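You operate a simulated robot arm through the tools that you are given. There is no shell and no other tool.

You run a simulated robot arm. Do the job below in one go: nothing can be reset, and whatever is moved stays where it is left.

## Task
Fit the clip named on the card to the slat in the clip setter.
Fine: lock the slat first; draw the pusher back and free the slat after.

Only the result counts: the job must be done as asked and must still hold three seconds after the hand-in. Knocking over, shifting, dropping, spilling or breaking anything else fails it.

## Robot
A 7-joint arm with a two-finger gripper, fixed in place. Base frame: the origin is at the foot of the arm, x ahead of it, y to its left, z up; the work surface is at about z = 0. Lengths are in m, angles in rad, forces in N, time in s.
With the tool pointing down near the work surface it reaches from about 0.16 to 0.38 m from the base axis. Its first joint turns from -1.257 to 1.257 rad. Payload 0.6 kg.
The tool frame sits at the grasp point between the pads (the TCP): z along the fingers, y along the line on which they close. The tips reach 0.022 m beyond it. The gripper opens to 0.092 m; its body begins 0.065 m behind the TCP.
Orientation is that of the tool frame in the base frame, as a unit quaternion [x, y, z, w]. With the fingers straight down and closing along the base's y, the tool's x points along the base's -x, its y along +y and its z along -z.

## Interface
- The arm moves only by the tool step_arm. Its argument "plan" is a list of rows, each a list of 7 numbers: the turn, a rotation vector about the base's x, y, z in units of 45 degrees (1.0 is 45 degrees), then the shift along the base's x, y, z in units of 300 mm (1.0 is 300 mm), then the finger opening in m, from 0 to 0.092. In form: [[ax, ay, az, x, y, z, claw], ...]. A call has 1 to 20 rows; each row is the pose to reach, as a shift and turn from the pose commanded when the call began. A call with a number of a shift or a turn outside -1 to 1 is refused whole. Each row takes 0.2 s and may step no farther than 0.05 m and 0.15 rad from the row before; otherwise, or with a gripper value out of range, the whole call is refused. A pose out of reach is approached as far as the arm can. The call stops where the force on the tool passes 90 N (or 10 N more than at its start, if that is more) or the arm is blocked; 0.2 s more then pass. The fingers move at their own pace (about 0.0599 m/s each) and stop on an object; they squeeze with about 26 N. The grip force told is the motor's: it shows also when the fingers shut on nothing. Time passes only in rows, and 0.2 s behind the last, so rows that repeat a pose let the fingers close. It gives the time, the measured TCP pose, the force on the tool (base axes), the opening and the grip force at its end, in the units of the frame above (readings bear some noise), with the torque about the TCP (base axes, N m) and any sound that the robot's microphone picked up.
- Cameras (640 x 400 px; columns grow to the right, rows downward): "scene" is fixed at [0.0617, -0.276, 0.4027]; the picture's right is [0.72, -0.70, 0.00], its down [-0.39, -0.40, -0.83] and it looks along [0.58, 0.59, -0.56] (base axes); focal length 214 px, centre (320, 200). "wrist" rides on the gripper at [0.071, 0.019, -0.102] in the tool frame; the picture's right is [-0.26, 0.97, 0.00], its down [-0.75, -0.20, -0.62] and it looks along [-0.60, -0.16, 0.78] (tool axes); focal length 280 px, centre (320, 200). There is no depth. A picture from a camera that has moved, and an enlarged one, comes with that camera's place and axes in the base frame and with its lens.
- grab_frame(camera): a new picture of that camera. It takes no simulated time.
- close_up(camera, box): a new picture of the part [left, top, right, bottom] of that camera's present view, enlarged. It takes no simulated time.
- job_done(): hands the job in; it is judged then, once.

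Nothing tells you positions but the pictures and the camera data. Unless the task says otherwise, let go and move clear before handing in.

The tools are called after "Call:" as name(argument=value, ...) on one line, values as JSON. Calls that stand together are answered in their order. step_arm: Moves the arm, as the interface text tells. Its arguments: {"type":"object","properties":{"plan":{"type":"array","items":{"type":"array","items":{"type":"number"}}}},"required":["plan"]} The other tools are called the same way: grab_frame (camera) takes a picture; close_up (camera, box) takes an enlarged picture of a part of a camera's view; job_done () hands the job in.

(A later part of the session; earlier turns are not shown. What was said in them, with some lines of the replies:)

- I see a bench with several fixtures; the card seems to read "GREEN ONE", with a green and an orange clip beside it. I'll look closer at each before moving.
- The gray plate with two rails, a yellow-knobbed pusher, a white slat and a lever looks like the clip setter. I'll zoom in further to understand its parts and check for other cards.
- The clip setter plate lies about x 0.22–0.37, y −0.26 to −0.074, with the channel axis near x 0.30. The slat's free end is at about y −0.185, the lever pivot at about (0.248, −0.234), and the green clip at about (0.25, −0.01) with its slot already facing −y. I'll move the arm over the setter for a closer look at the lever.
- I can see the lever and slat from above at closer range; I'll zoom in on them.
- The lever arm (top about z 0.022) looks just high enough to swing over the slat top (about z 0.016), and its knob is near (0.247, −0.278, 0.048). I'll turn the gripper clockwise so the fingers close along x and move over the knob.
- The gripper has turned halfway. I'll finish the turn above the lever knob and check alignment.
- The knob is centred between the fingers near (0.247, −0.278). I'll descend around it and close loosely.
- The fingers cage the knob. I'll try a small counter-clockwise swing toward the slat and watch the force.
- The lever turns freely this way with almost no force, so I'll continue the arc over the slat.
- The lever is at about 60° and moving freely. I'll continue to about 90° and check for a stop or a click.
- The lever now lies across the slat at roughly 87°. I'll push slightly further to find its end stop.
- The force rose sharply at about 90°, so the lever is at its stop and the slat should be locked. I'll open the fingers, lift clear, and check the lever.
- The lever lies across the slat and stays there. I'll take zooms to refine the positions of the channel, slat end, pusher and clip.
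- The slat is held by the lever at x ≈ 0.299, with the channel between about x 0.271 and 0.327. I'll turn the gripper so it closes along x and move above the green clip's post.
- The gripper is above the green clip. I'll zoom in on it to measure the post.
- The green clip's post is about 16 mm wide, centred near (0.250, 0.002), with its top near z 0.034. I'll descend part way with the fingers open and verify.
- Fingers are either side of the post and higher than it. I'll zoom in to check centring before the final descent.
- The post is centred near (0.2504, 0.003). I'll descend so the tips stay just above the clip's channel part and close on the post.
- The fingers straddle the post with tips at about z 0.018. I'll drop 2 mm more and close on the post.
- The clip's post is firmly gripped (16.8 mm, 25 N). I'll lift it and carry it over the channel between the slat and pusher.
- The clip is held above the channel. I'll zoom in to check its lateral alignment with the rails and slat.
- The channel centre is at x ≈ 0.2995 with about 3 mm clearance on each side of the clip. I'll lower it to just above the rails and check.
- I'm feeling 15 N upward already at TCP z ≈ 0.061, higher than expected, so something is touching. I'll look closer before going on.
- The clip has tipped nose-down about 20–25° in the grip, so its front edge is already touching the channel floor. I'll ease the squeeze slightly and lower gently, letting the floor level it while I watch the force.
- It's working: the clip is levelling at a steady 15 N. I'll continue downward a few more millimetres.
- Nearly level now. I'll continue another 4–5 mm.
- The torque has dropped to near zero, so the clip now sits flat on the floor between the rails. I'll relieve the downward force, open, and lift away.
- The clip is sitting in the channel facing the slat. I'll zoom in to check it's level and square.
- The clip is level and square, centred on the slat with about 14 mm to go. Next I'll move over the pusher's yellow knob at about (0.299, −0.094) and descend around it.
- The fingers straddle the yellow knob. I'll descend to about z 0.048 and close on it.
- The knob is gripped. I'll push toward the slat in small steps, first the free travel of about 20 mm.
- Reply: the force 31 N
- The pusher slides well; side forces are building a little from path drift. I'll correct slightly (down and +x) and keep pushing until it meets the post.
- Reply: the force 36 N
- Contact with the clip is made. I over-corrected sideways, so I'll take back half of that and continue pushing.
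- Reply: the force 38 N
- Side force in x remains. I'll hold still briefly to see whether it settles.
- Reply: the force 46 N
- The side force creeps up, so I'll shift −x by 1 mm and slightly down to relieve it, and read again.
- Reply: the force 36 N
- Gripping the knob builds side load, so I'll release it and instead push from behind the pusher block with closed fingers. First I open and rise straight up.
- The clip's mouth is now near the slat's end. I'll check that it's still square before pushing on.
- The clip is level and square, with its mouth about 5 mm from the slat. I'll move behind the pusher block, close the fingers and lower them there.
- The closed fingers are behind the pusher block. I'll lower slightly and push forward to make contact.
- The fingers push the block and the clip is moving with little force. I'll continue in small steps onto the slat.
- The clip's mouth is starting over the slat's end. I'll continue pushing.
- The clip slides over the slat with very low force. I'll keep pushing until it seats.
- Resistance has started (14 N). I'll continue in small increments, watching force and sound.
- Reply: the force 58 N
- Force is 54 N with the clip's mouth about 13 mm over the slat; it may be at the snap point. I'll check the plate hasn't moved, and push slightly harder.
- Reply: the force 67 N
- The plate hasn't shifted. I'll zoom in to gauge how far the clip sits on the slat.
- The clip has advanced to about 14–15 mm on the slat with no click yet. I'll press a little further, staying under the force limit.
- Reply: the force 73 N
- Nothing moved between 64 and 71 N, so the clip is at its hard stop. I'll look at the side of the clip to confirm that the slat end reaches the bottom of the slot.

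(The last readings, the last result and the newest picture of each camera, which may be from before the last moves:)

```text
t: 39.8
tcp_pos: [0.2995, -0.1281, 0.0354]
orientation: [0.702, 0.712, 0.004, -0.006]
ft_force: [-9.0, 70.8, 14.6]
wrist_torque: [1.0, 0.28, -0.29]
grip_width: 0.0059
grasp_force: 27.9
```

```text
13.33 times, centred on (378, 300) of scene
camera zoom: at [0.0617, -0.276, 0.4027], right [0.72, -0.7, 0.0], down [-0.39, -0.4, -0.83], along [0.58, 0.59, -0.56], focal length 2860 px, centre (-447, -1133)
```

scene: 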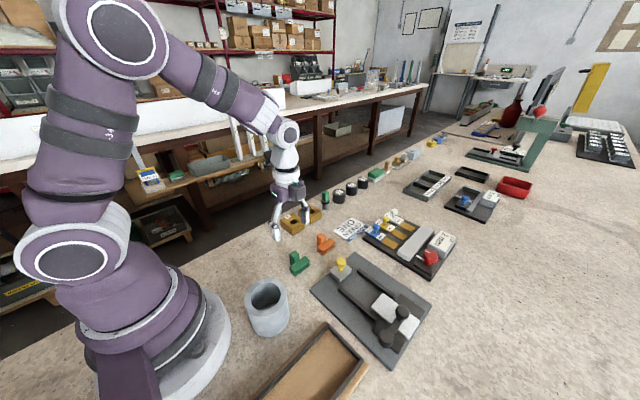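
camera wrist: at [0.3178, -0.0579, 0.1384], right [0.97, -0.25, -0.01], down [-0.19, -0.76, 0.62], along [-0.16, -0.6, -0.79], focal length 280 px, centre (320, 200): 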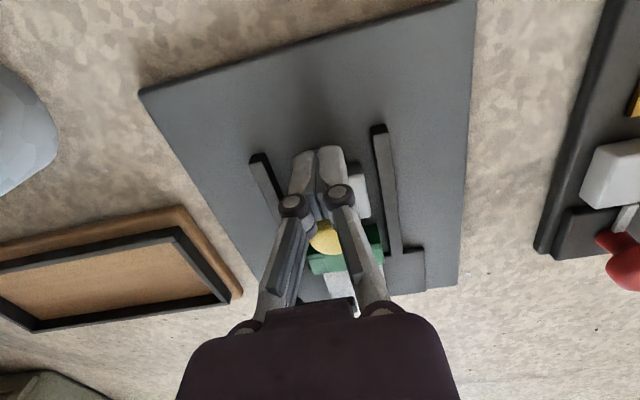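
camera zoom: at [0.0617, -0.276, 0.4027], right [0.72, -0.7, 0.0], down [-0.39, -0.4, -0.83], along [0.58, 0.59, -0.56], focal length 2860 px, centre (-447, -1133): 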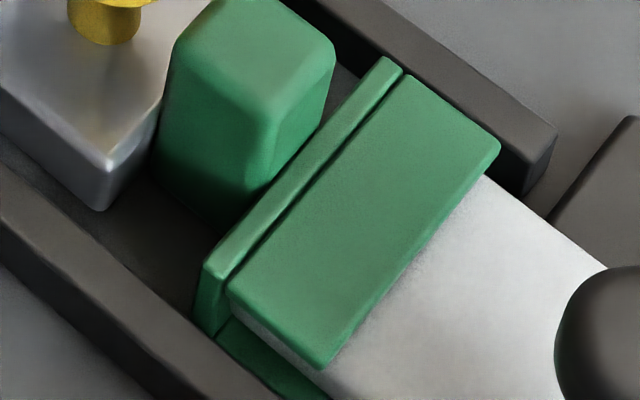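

The slat edge runs right up to the web inside the clip, so it's fully seated. Now I'll back the fingers off and rise, then move over the knob to draw the pusher back.

Call:
step_arm(plan=[[0, 0, 0, 0, 0.015, 0.002, 0.0], [0, 0, 0, 0, 0.04, 0.005, 0.0], [0, 0, 0, 0, 0.06, 0.02, 0.0], [0, 0, 0, 0, 0.06, 0.09, 0.0], [0, 0, 0, 0, 0.06, 0.16, 0.0], [0, 0, 0, 0, 0.06, 0.2, 0.02], [0, 0, 0, 0, 0.0, 0.2, 0.05], [0, 0, 0, 0, -0.05, 0.2, 0.05], [0, 0, 0, 0, -0.05, 0.2, 0.05]])

Call:
grab_frame(camera="wrist")

Call:
close_up(camera="scene", box=[310, 240, 430, 330])

```text
t: 41.8
tcp_pos: [0.2998, -0.1507, 0.0962]
orientation: [0.707, 0.707, -0.001, 0.0]
ft_force: [0.2, -0.2, 0.0]
wrist_torque: [0.04, 0.0, -0.02]
grip_width: 0.0499
grasp_force: 0.1
```

```text
taken
camera wrist: at [0.3181, -0.0801, 0.1978], right [0.97, -0.26, 0.0], down [-0.2, -0.75, 0.63], along [-0.16, -0.6, -0.78], focal length 280 px, centre (320, 200)
```

wrist: 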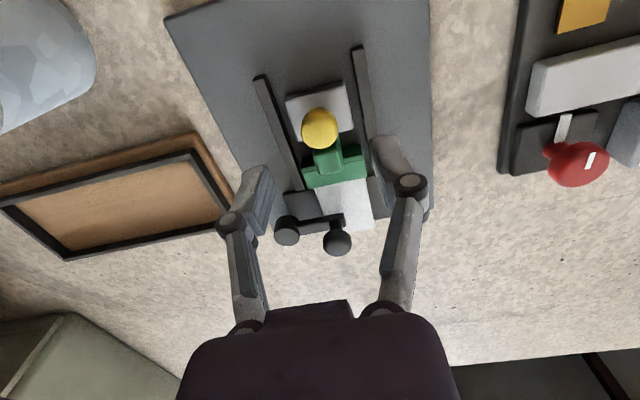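

```text
4.44 times, centred on (370, 285) of scene
camera zoom: at [0.0617, -0.276, 0.4027], right [0.72, -0.7, 0.0], down [-0.39, -0.4, -0.83], along [0.58, 0.59, -0.56], focal length 953 px, centre (98, -178)
```

zoom: 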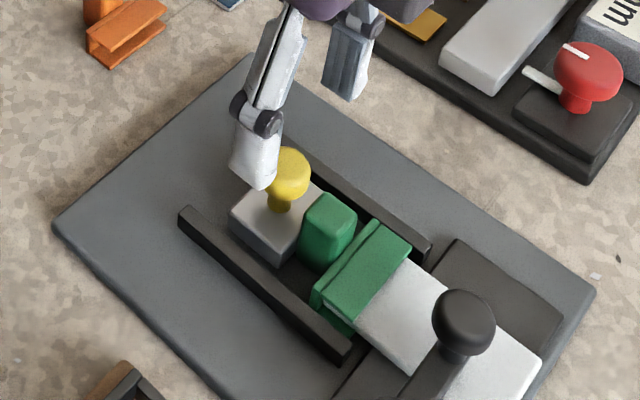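

The knob is now at about (0.299, −0.148). I'll descend around it with a narrower opening and grip it.

Call:
step_arm(plan=[[0, 0, 0, -0.001, 0.01, -0.02, 0.036], [0, 0, 0, -0.001, 0.012, -0.08, 0.036], [0, 0, 0, -0.001, 0.012, -0.13, 0.036], [0, 0, 0, -0.001, 0.012, -0.162, 0.036], [0, 0, 0, -0.001, 0.012, -0.162, 0.036]])

Call:
close_up(camera="wrist", box=[200, 80, 440, 240])

Call:
close_up(camera="scene", box=[320, 240, 420, 315])

```text
t: 43.0
tcp_pos: [0.2991, -0.1473, 0.0459]
orientation: [0.706, 0.708, -0.001, 0.0]
ft_force: [-0.4, -0.2, -0.1]
wrist_torque: [0.03, -0.02, 0.04]
grip_width: 0.0358
grasp_force: 0.1
```

```text
2.50 times, centred on (320, 160) of wrist
camera zoom: at [0.3175, -0.0754, 0.1488], right [0.97, -0.26, 0.0], down [-0.2, -0.75, 0.63], along [-0.16, -0.6, -0.78], focal length 701 px, centre (320, 300)
```

zoom: 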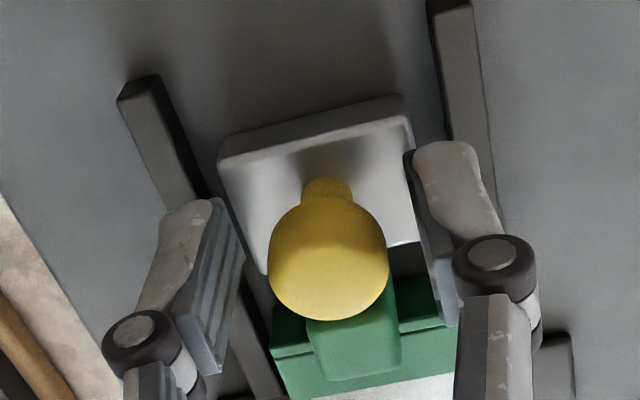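

```text
5.33 times, centred on (370, 278) of scene
camera zoom: at [0.0617, -0.276, 0.4027], right [0.72, -0.7, 0.0], down [-0.39, -0.4, -0.83], along [0.58, 0.59, -0.56], focal length 1144 px, centre (53, -213)
```

zoom: 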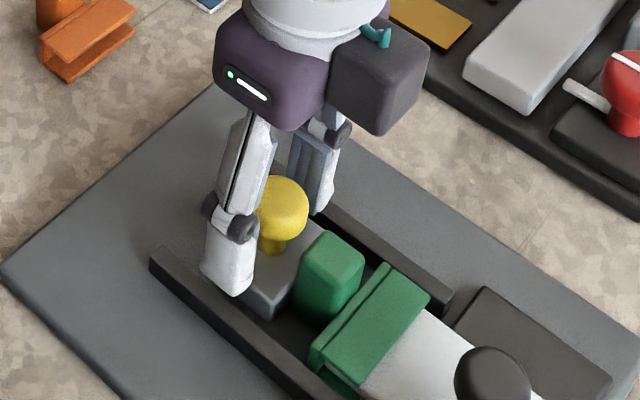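

Fingers straddle the knob again. I'll close on it and draw it back in short strokes, releasing between strokes to avoid side load.

Call:
step_arm(plan=[[0, 0, 0, 0.0025, 0, 0, 0.03], [0, 0, 0, 0.0025, 0, 0, 0.02], [0, 0, 0, 0.0025, 0, 0, 0.015], [0, 0, 0, 0.0025, 0.016, 0, 0.015], [0, 0, 0, 0.0025, 0.032, 0, 0.015], [0, 0, 0, 0.0025, 0.05, 0, 0.015]])

Call:
close_up(camera="scene", box=[320, 240, 420, 315])

```text
t: 44.4
tcp_pos: [0.3004, -0.1311, 0.0471]
orientation: [0.708, 0.706, 0.0, 0.001]
ft_force: [-1.7, -0.7, 13.2]
wrist_torque: [-0.35, 0.03, -0.01]
grip_width: 0.0207
grasp_force: 27.6
```

```text
5.33 times, centred on (370, 278) of scene
camera zoom: at [0.0617, -0.276, 0.4027], right [0.72, -0.7, 0.0], down [-0.39, -0.4, -0.83], along [0.58, 0.59, -0.56], focal length 1144 px, centre (53, -213)
```

zoom: 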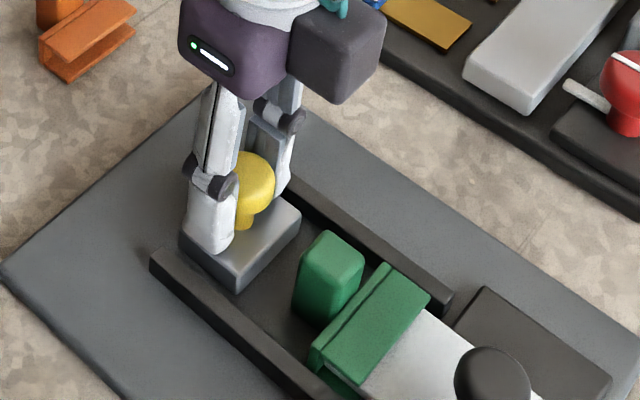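

The pusher comes back and the clip stays on the slat. Forces are small, so I'll continue pulling.

Call:
step_arm(plan=[[0, 0, 0, 0, 0.016, 0.002, 0.015], [0, 0, 0, 0, 0.032, 0.003, 0.015], [0, 0, 0, 0, 0.048, 0.003, 0.015], [0, 0, 0, 0, 0.064, 0.003, 0.015]])

Call:
close_up(camera="scene", box=[320, 240, 420, 315])

```text
t: 45.4
tcp_pos: [0.3003, -0.1112, 0.0467]
orientation: [0.706, 0.708, -0.001, -0.001]
ft_force: [2.5, -0.3, -22.2]
wrist_torque: [0.14, 0.02, 0.03]
grip_width: 0.0207
grasp_force: 27.8
```

```text
5.33 times, centred on (370, 278) of scene
camera zoom: at [0.0617, -0.276, 0.4027], right [0.72, -0.7, 0.0], down [-0.39, -0.4, -0.83], along [0.58, 0.59, -0.56], focal length 1144 px, centre (53, -213)
```

zoom: 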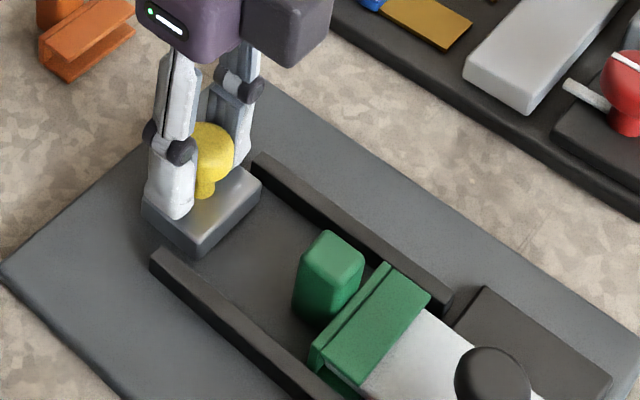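

About 17 mm more to the pusher's start position. I'll relieve z slightly and keep drawing back.

Call:
step_arm(plan=[[0, 0, 0, 0, 0.012, -0.005, 0.015], [0, 0, 0, 0, 0.026, -0.005, 0.015], [0, 0, 0, 0, 0.04, -0.005, 0.015], [0, 0, 0, 0, 0.052, -0.005, 0.015]])

Call:
close_up(camera="scene", box=[310, 240, 430, 315])

```text
t: 46.4
tcp_pos: [0.2999, -0.0948, 0.0466]
orientation: [0.707, 0.708, -0.001, 0.0]
ft_force: [-14.2, -0.5, 2.4]
wrist_torque: [-0.54, 0.09, -0.05]
grip_width: 0.0206
grasp_force: 28.3
```

```text
5.33 times, centred on (370, 278) of scene
camera zoom: at [0.0617, -0.276, 0.4027], right [0.72, -0.7, 0.0], down [-0.39, -0.4, -0.83], along [0.58, 0.59, -0.56], focal length 1144 px, centre (53, -213)
```

zoom: 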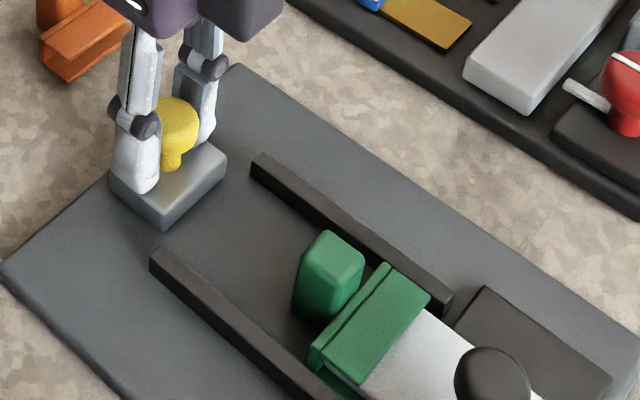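

The pusher is within a millimetre or two of its starting spot. I'll pull a little more to reach its end stop.

Call:
step_arm(plan=[[0, 0, 0, -0.001, 0.006, 0, 0.015], [0, 0, 0, -0.001, 0.009, 0, 0.015]])

Call:
close_up(camera="scene", box=[310, 240, 430, 315])

```text
t: 47.0
tcp_pos: [0.3005, -0.0923, 0.0466]
orientation: [0.707, 0.707, -0.002, 0.0]
ft_force: [-5.6, -5.7, -19.1]
wrist_torque: [0.31, 0.0, -0.04]
grip_width: 0.0206
grasp_force: 28.3
```

```text
5.33 times, centred on (370, 278) of scene
camera zoom: at [0.0617, -0.276, 0.4027], right [0.72, -0.7, 0.0], down [-0.39, -0.4, -0.83], along [0.58, 0.59, -0.56], focal length 1144 px, centre (53, -213)
```

zoom: 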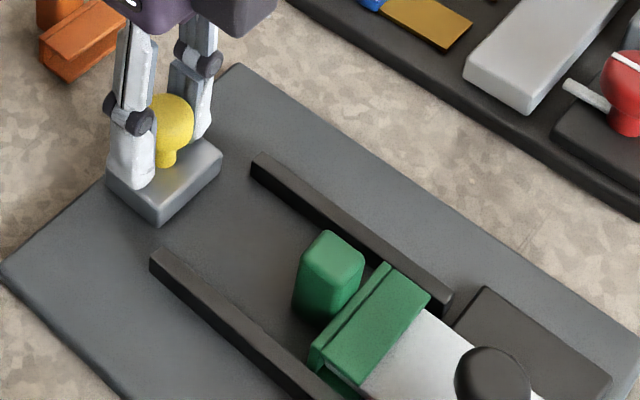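

The pusher is back at its start position against its stop. I'll release, rise, and turn the gripper back toward the lever.

Call:
step_arm(plan=[[0, 0, 0, 0, 0, 0, 0.03], [0, 0, 0, 0, 0, 0, 0.05], [0, 0, 0, 0, 0, 0.05, 0.05], [0, 0, 0, 0, 0, 0.12, 0.05], [0, 0, 0, 0, 0, 0.2, 0.05], [0, 0, 0, 0, 0, 0.24, 0.05]])

Call:
step_arm(plan=[[0, 0, 0.1667, -0.003, -0.04, 0, 0.06], [0, 0, 0.3333, -0.006, -0.08, 0, 0.06], [0, 0, 0.5, -0.009, -0.12, 0, 0.06], [0, 0, 0.6667, -0.012, -0.16, 0, 0.06], [0, 0, 0.8333, -0.015, -0.2, 0, 0.06], [0, 0, 1.0, -0.018, -0.24, 0, 0.06]])

Call:
step_arm(plan=[[0, 0, 0.1667, -0.003, -0.04, 0, 0.06], [0, 0, 0.3333, -0.006, -0.08, 0, 0.06], [0, 0, 0.5, -0.009, -0.12, 0, 0.06], [0, 0, 0.6667, -0.012, -0.16, 0, 0.06], [0, 0, 0.8333, -0.015, -0.2, 0, 0.06], [0, 0, 1.0, -0.018, -0.235, 0, 0.06]])

Call:
grab_frame(camera="wrist")

Call:
close_up(camera="scene", box=[300, 230, 450, 350])

```text
t: 48.4
tcp_pos: [0.3004, -0.0925, 0.1177]
orientation: [0.707, 0.707, 0.0, -0.001]
ft_force: [0.2, 0.3, 0.8]
wrist_torque: [-0.04, 0.0, 0.01]
grip_width: 0.0499
grasp_force: 0.0
```

```text
t: 49.8
tcp_pos: [0.2946, -0.1658, 0.1181]
orientation: [0.381, 0.925, -0.001, 0.001]
ft_force: [0.8, 0.3, -0.7]
wrist_torque: [0.05, 0.01, 0.02]
grip_width: 0.0599
grasp_force: 0.1
```

```text
t: 51.2
tcp_pos: [0.2887, -0.2359, 0.1165]
orientation: [-0.002, 1.0, 0.0, 0.001]
ft_force: [-0.2, 0.1, -0.8]
wrist_torque: [0.01, 0.02, 0.0]
grip_width: 0.0603
grasp_force: 0.1
```

```text
taken
camera wrist: at [0.2171, -0.2165, 0.2204], right [0.26, 0.97, 0.0], down [0.75, -0.2, 0.63], along [0.6, -0.16, -0.78], focal length 280 px, centre (320, 200)
```

wrist: 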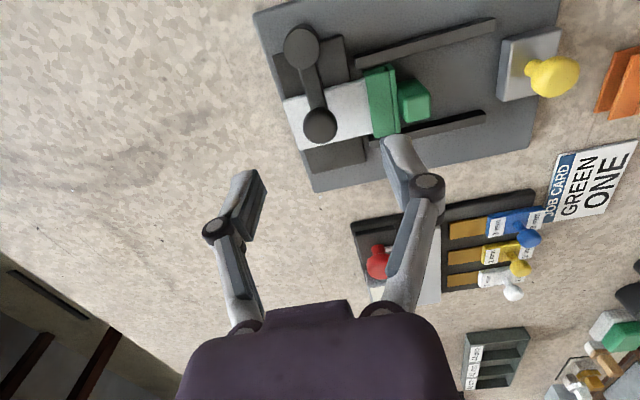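

```text
3.33 times, centred on (375, 290) of scene
camera zoom: at [0.0617, -0.276, 0.4027], right [0.72, -0.7, 0.0], down [-0.39, -0.4, -0.83], along [0.58, 0.59, -0.56], focal length 715 px, centre (137, -100)
```

zoom: 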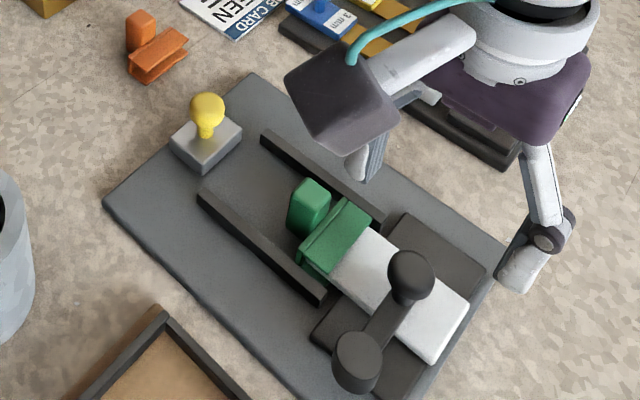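

The clip is on the slat and the pusher is back. The lever knob is at about (0.289, −0.236), right under the gripper, so I'll narrow the fingers, descend around it, and swing it back clockwise.

Call:
step_arm(plan=[[0, 0, 0, 0.002, 0, -0.04, 0.034], [0, 0, 0, 0.003, -0.001, -0.1, 0.034], [0, 0, 0, 0.003, -0.001, -0.16, 0.034], [0, 0, 0, 0.003, -0.001, -0.2, 0.034], [0, 0, 0, 0.003, -0.001, -0.222, 0.034], [0, 0, 0, 0.003, -0.001, -0.222, 0.025], [0, 0, 0, 0.003, -0.001, -0.222, 0.025]])

Call:
grab_frame(camera="wrist")

Call:
close_up(camera="scene", box=[340, 260, 460, 360])

```text
t: 52.8
tcp_pos: [0.2922, -0.2351, 0.0519]
orientation: [-0.001, 1.0, -0.001, 0.001]
ft_force: [0.2, -0.8, 0.2]
wrist_torque: [-0.01, -0.03, 0.01]
grip_width: 0.025
grasp_force: 0.0
```

```text
taken
camera wrist: at [0.2196, -0.2161, 0.1536], right [0.26, 0.97, 0.0], down [0.75, -0.2, 0.63], along [0.6, -0.16, -0.78], focal length 280 px, centre (320, 200)
```

wrist: 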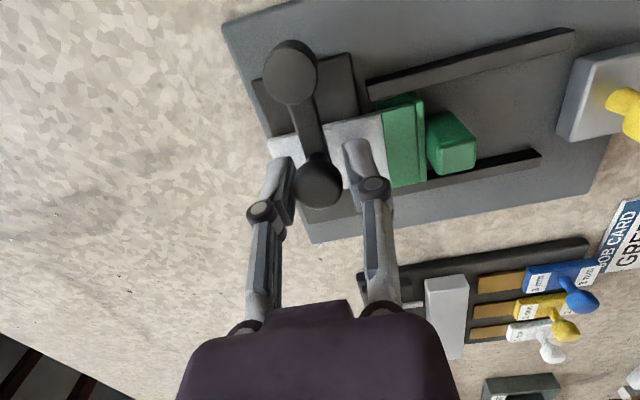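

```text
4.00 times, centred on (400, 310) of scene
camera zoom: at [0.0617, -0.276, 0.4027], right [0.72, -0.7, 0.0], down [-0.39, -0.4, -0.83], along [0.58, 0.59, -0.56], focal length 858 px, centre (0, -240)
```

zoom: 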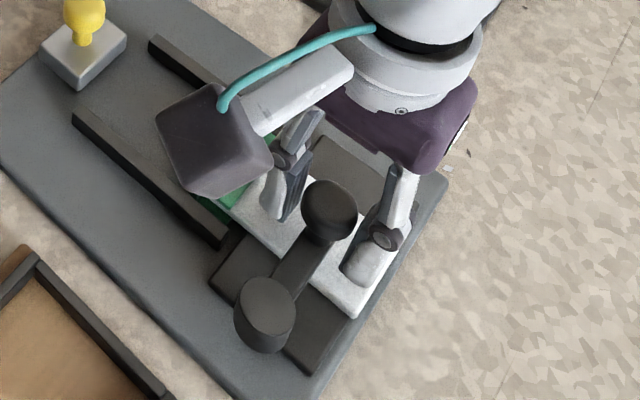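

The knob is caged. I'll swing it clockwise through the first 45° and watch the force.

Call:
step_arm(plan=[[0, 0, -0.1667, -0.0113, -0.0213, -0.003, 0.025], [0, 0, -0.3333, -0.0147, -0.039, -0.005, 0.025], [0, 0, -0.5, -0.0207, -0.0563, -0.005, 0.025], [0, 0, -0.6667, -0.0287, -0.0727, -0.005, 0.025], [0, 0, -0.8333, -0.0387, -0.0877, -0.005, 0.025], [0, 0, -1.0, -0.0507, -0.101, -0.005, 0.025]])

Call:
grab_frame(camera="wrist")

Call:
close_up(camera="scene", box=[340, 260, 460, 360])

```text
t: 54.2
tcp_pos: [0.2743, -0.2652, 0.0514]
orientation: [0.383, 0.924, -0.001, 0.0]
ft_force: [1.3, 0.6, 0.5]
wrist_torque: [0.01, -0.06, -0.04]
grip_width: 0.026
grasp_force: 0.9
```

```text
taken
camera wrist: at [0.2376, -0.2018, 0.1532], right [0.87, 0.5, 0.0], down [0.39, -0.68, 0.63], along [0.31, -0.54, -0.78], focal length 280 px, centre (320, 200)
```

wrist: 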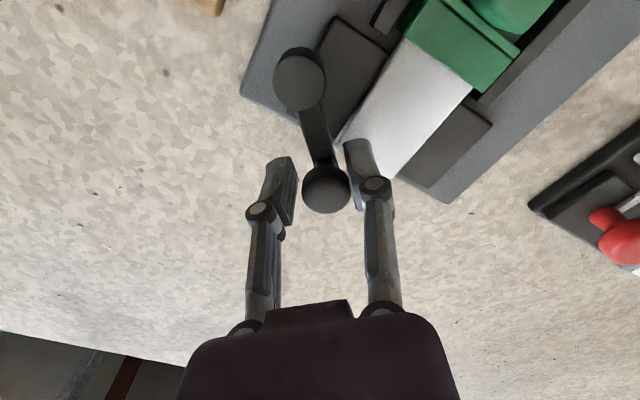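

```text
4.00 times, centred on (400, 310) of scene
camera zoom: at [0.0617, -0.276, 0.4027], right [0.72, -0.7, 0.0], down [-0.39, -0.4, -0.83], along [0.58, 0.59, -0.56], focal length 858 px, centre (0, -240)
```

zoom: 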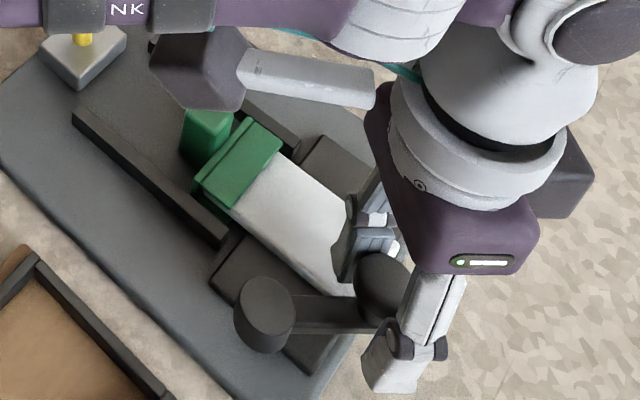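

Halfway and moving freely. I'll continue to the lever's original position.

Call:
step_arm(plan=[[0, 0, -0.1667, -0.0137, -0.012, 0, 0.025], [0, 0, -0.3333, -0.0287, -0.022, 0, 0.025], [0, 0, -0.5, -0.045, -0.03, 0, 0.025], [0, 0, -0.6667, -0.062, -0.036, 0, 0.025], [0, 0, -0.8333, -0.0797, -0.0393, 0, 0.025], [0, 0, -1.0, -0.0977, -0.0407, 0, 0.025]])

Call:
grab_frame(camera="wrist")

Call:
close_up(camera="scene", box=[340, 260, 460, 360])

```text
t: 55.6
tcp_pos: [0.2445, -0.2792, 0.051]
orientation: [0.708, 0.706, 0.0, -0.001]
ft_force: [3.0, 1.1, -0.7]
wrist_torque: [0.01, 0.0, 0.02]
grip_width: 0.0271
grasp_force: 1.4
```

```text
taken
camera wrist: at [0.2637, -0.2076, 0.1533], right [0.96, -0.26, 0.0], down [-0.2, -0.75, 0.63], along [-0.16, -0.6, -0.78], focal length 280 px, centre (320, 200)
```

wrist: 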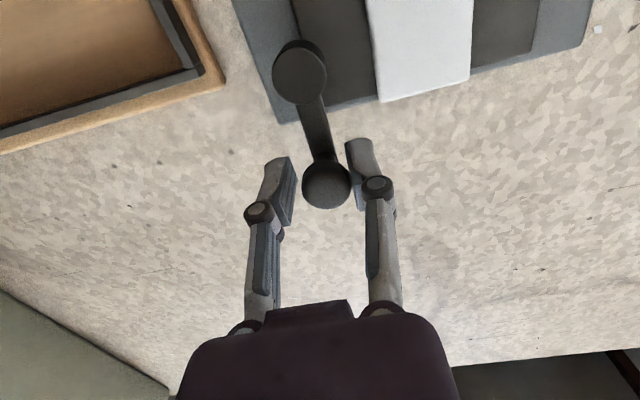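

```text
4.00 times, centred on (400, 310) of scene
camera zoom: at [0.0617, -0.276, 0.4027], right [0.72, -0.7, 0.0], down [-0.39, -0.4, -0.83], along [0.58, 0.59, -0.56], focal length 858 px, centre (0, -240)
```

zoom: 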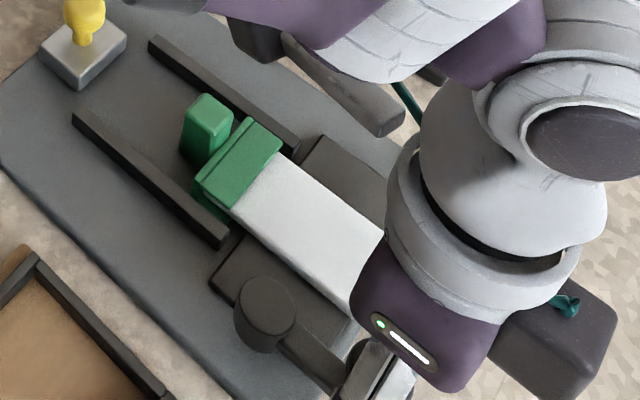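

The lever knob is back at about (0.247, −0.280), its starting place. I'll nudge it a touch more to be sure it's at its open stop.

Call:
step_arm(plan=[[0, 0, -0.04, -0.006, 0, 0, 0.025], [0, 0, -0.06, -0.01, 0.0005, 0, 0.025]])

Call:
grab_frame(camera="wrist")

```text
t: 56.2
tcp_pos: [0.2417, -0.2787, 0.0513]
orientation: [0.724, 0.69, -0.001, 0.0]
ft_force: [7.8, 1.1, 2.7]
wrist_torque: [-0.04, -0.06, -0.02]
grip_width: 0.0307
grasp_force: 4.6
```

```text
taken
camera wrist: at [0.2649, -0.2083, 0.153], right [0.95, -0.31, 0.0], down [-0.24, -0.74, 0.63], along [-0.19, -0.6, -0.78], focal length 280 px, centre (320, 200)
```

wrist: 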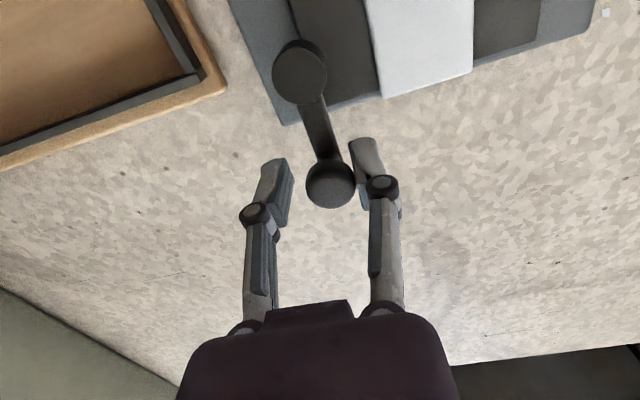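

The open stop is confirmed. I'll centre, open the fingers, rise and retreat.

Call:
step_arm(plan=[[0, 0, 0.06, 0.01, 0, 0, 0.035], [0, 0, 0.06, 0.012, 0, 0, 0.05], [0, 0, 0.06, 0.012, 0, 0, 0.055], [0, 0, 0.06, 0.012, 0, 0.06, 0.055], [0, 0, 0.06, 0.012, 0, 0.16, 0.055], [0, 0, 0.06, 0.012, 0, 0.28, 0.055], [0, 0, 0.06, -0.02, 0.08, 0.4, 0.055], [0, 0, 0.06, -0.06, 0.2, 0.5, 0.055], [0, 0, 0.06, -0.1, 0.32, 0.6, 0.055], [0, 0, 0.06, -0.12, 0.44, 0.65, 0.055], [0, 0, 0.06, -0.12, 0.56, 0.65, 0.055]])

Call:
grab_frame(camera="scene")

Call:
close_up(camera="scene", box=[300, 235, 450, 375])

Call:
grab_frame(camera="wrist")

```text
t: 58.6
tcp_pos: [0.2068, -0.1086, 0.247]
orientation: [0.707, 0.707, -0.002, 0.001]
ft_force: [0.0, 1.1, 0.3]
wrist_torque: [0.02, 0.0, 0.02]
grip_width: 0.0551
grasp_force: 0.1
```

```text
taken
```

scene: 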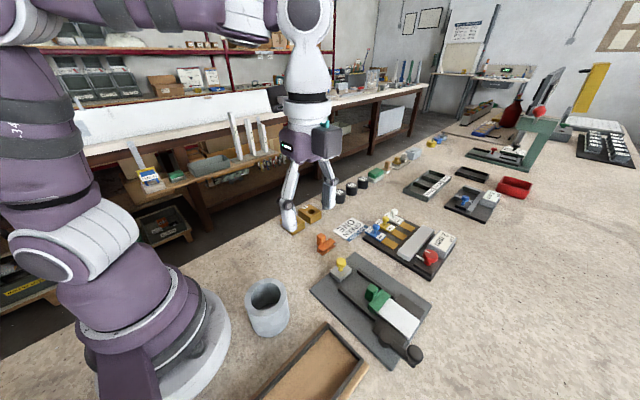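

```text
2.86 times, centred on (375, 305) of scene
camera zoom: at [0.0617, -0.276, 0.4027], right [0.72, -0.7, 0.0], down [-0.39, -0.4, -0.83], along [0.58, 0.59, -0.56], focal length 613 px, centre (163, -100)
```

zoom: 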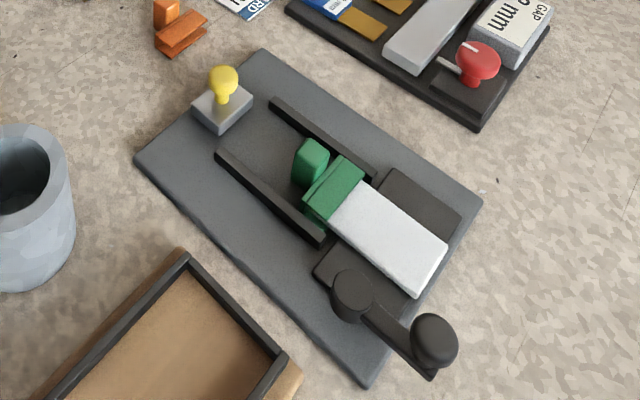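

```text
taken
camera wrist: at [0.2252, -0.0383, 0.3486], right [0.97, -0.26, 0.0], down [-0.2, -0.75, 0.63], along [-0.16, -0.6, -0.78], focal length 280 px, centre (320, 200)
```

wrist: 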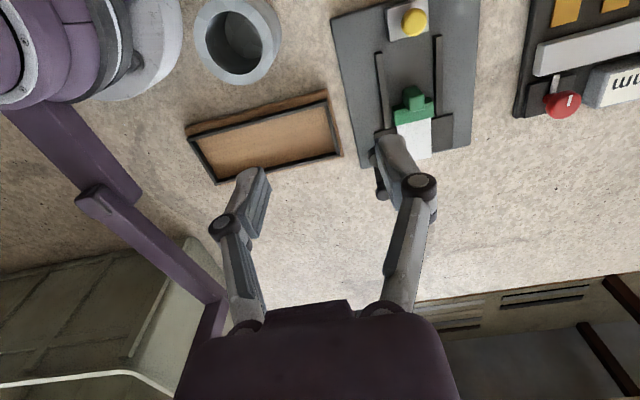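

The lever is open again, the pusher is back, and the green clip sits on the slat end. One last close look to confirm the clip stayed fully seated.

Call:
close_up(camera="scene", box=[355, 275, 415, 320])

Call:
close_up(camera="wrist", box=[340, 0, 480, 170])

```text
8.89 times, centred on (385, 298) of scene
camera zoom: at [0.0617, -0.276, 0.4027], right [0.72, -0.7, 0.0], down [-0.39, -0.4, -0.83], along [0.58, 0.59, -0.56], focal length 1906 px, centre (-258, -667)
```

zoom: 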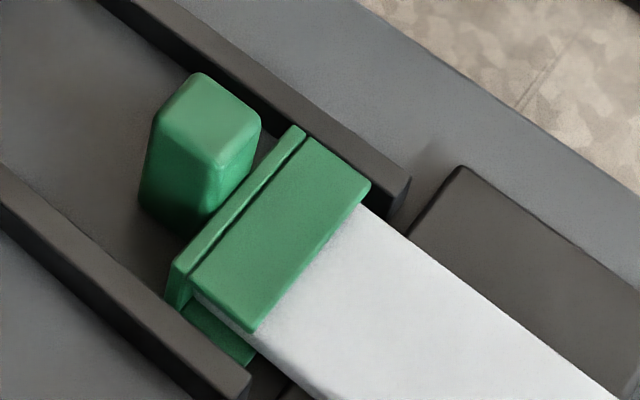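

```text
2.35 times, centred on (410, 85) of wrist
camera zoom: at [0.2252, -0.0383, 0.3486], right [0.97, -0.26, 0.0], down [-0.2, -0.75, 0.63], along [-0.16, -0.6, -0.78], focal length 660 px, centre (108, 471)
```

zoom: 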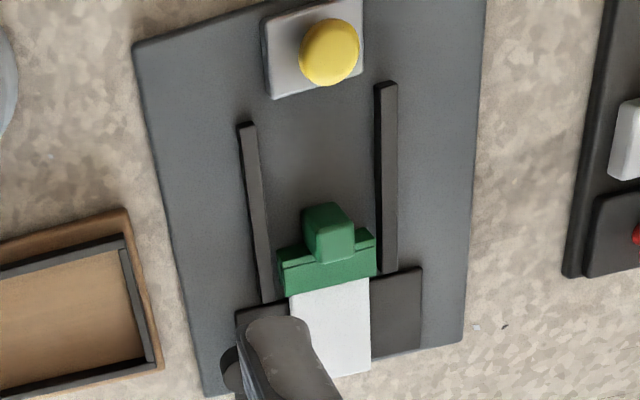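

The green clip is seated on the slat, the pusher is drawn back, the lever is open, and the arm is clear with nothing else disturbed. Handing in.

Call:
job_done()

```text
The job is handed in.
```

The card read "GREEN ONE", so I fitted the green clip to the slat in the clip setter and handed the job in. I don't have the judge's result.

- **Lock:** I swung the lever counter-clockwise over the slat until it reached its stop, at about 90°.
- **Fit:** I placed the clip between the rails and pushed it onto the slat's end with the pusher. It stopped moving at a hard stop, with about 70 N on it at the end. There was no click, but the slat's end reaches the back of the clip's slot.
- **Free:** I drew the pusher back to its starting position and swung the lever back to its open stop.

The clip tipped nose-down in the grip on the way over. I levelled it against the channel floor before letting go. In the last pictures the clip was still in place, nothing else looked disturbed, and the arm was clear.
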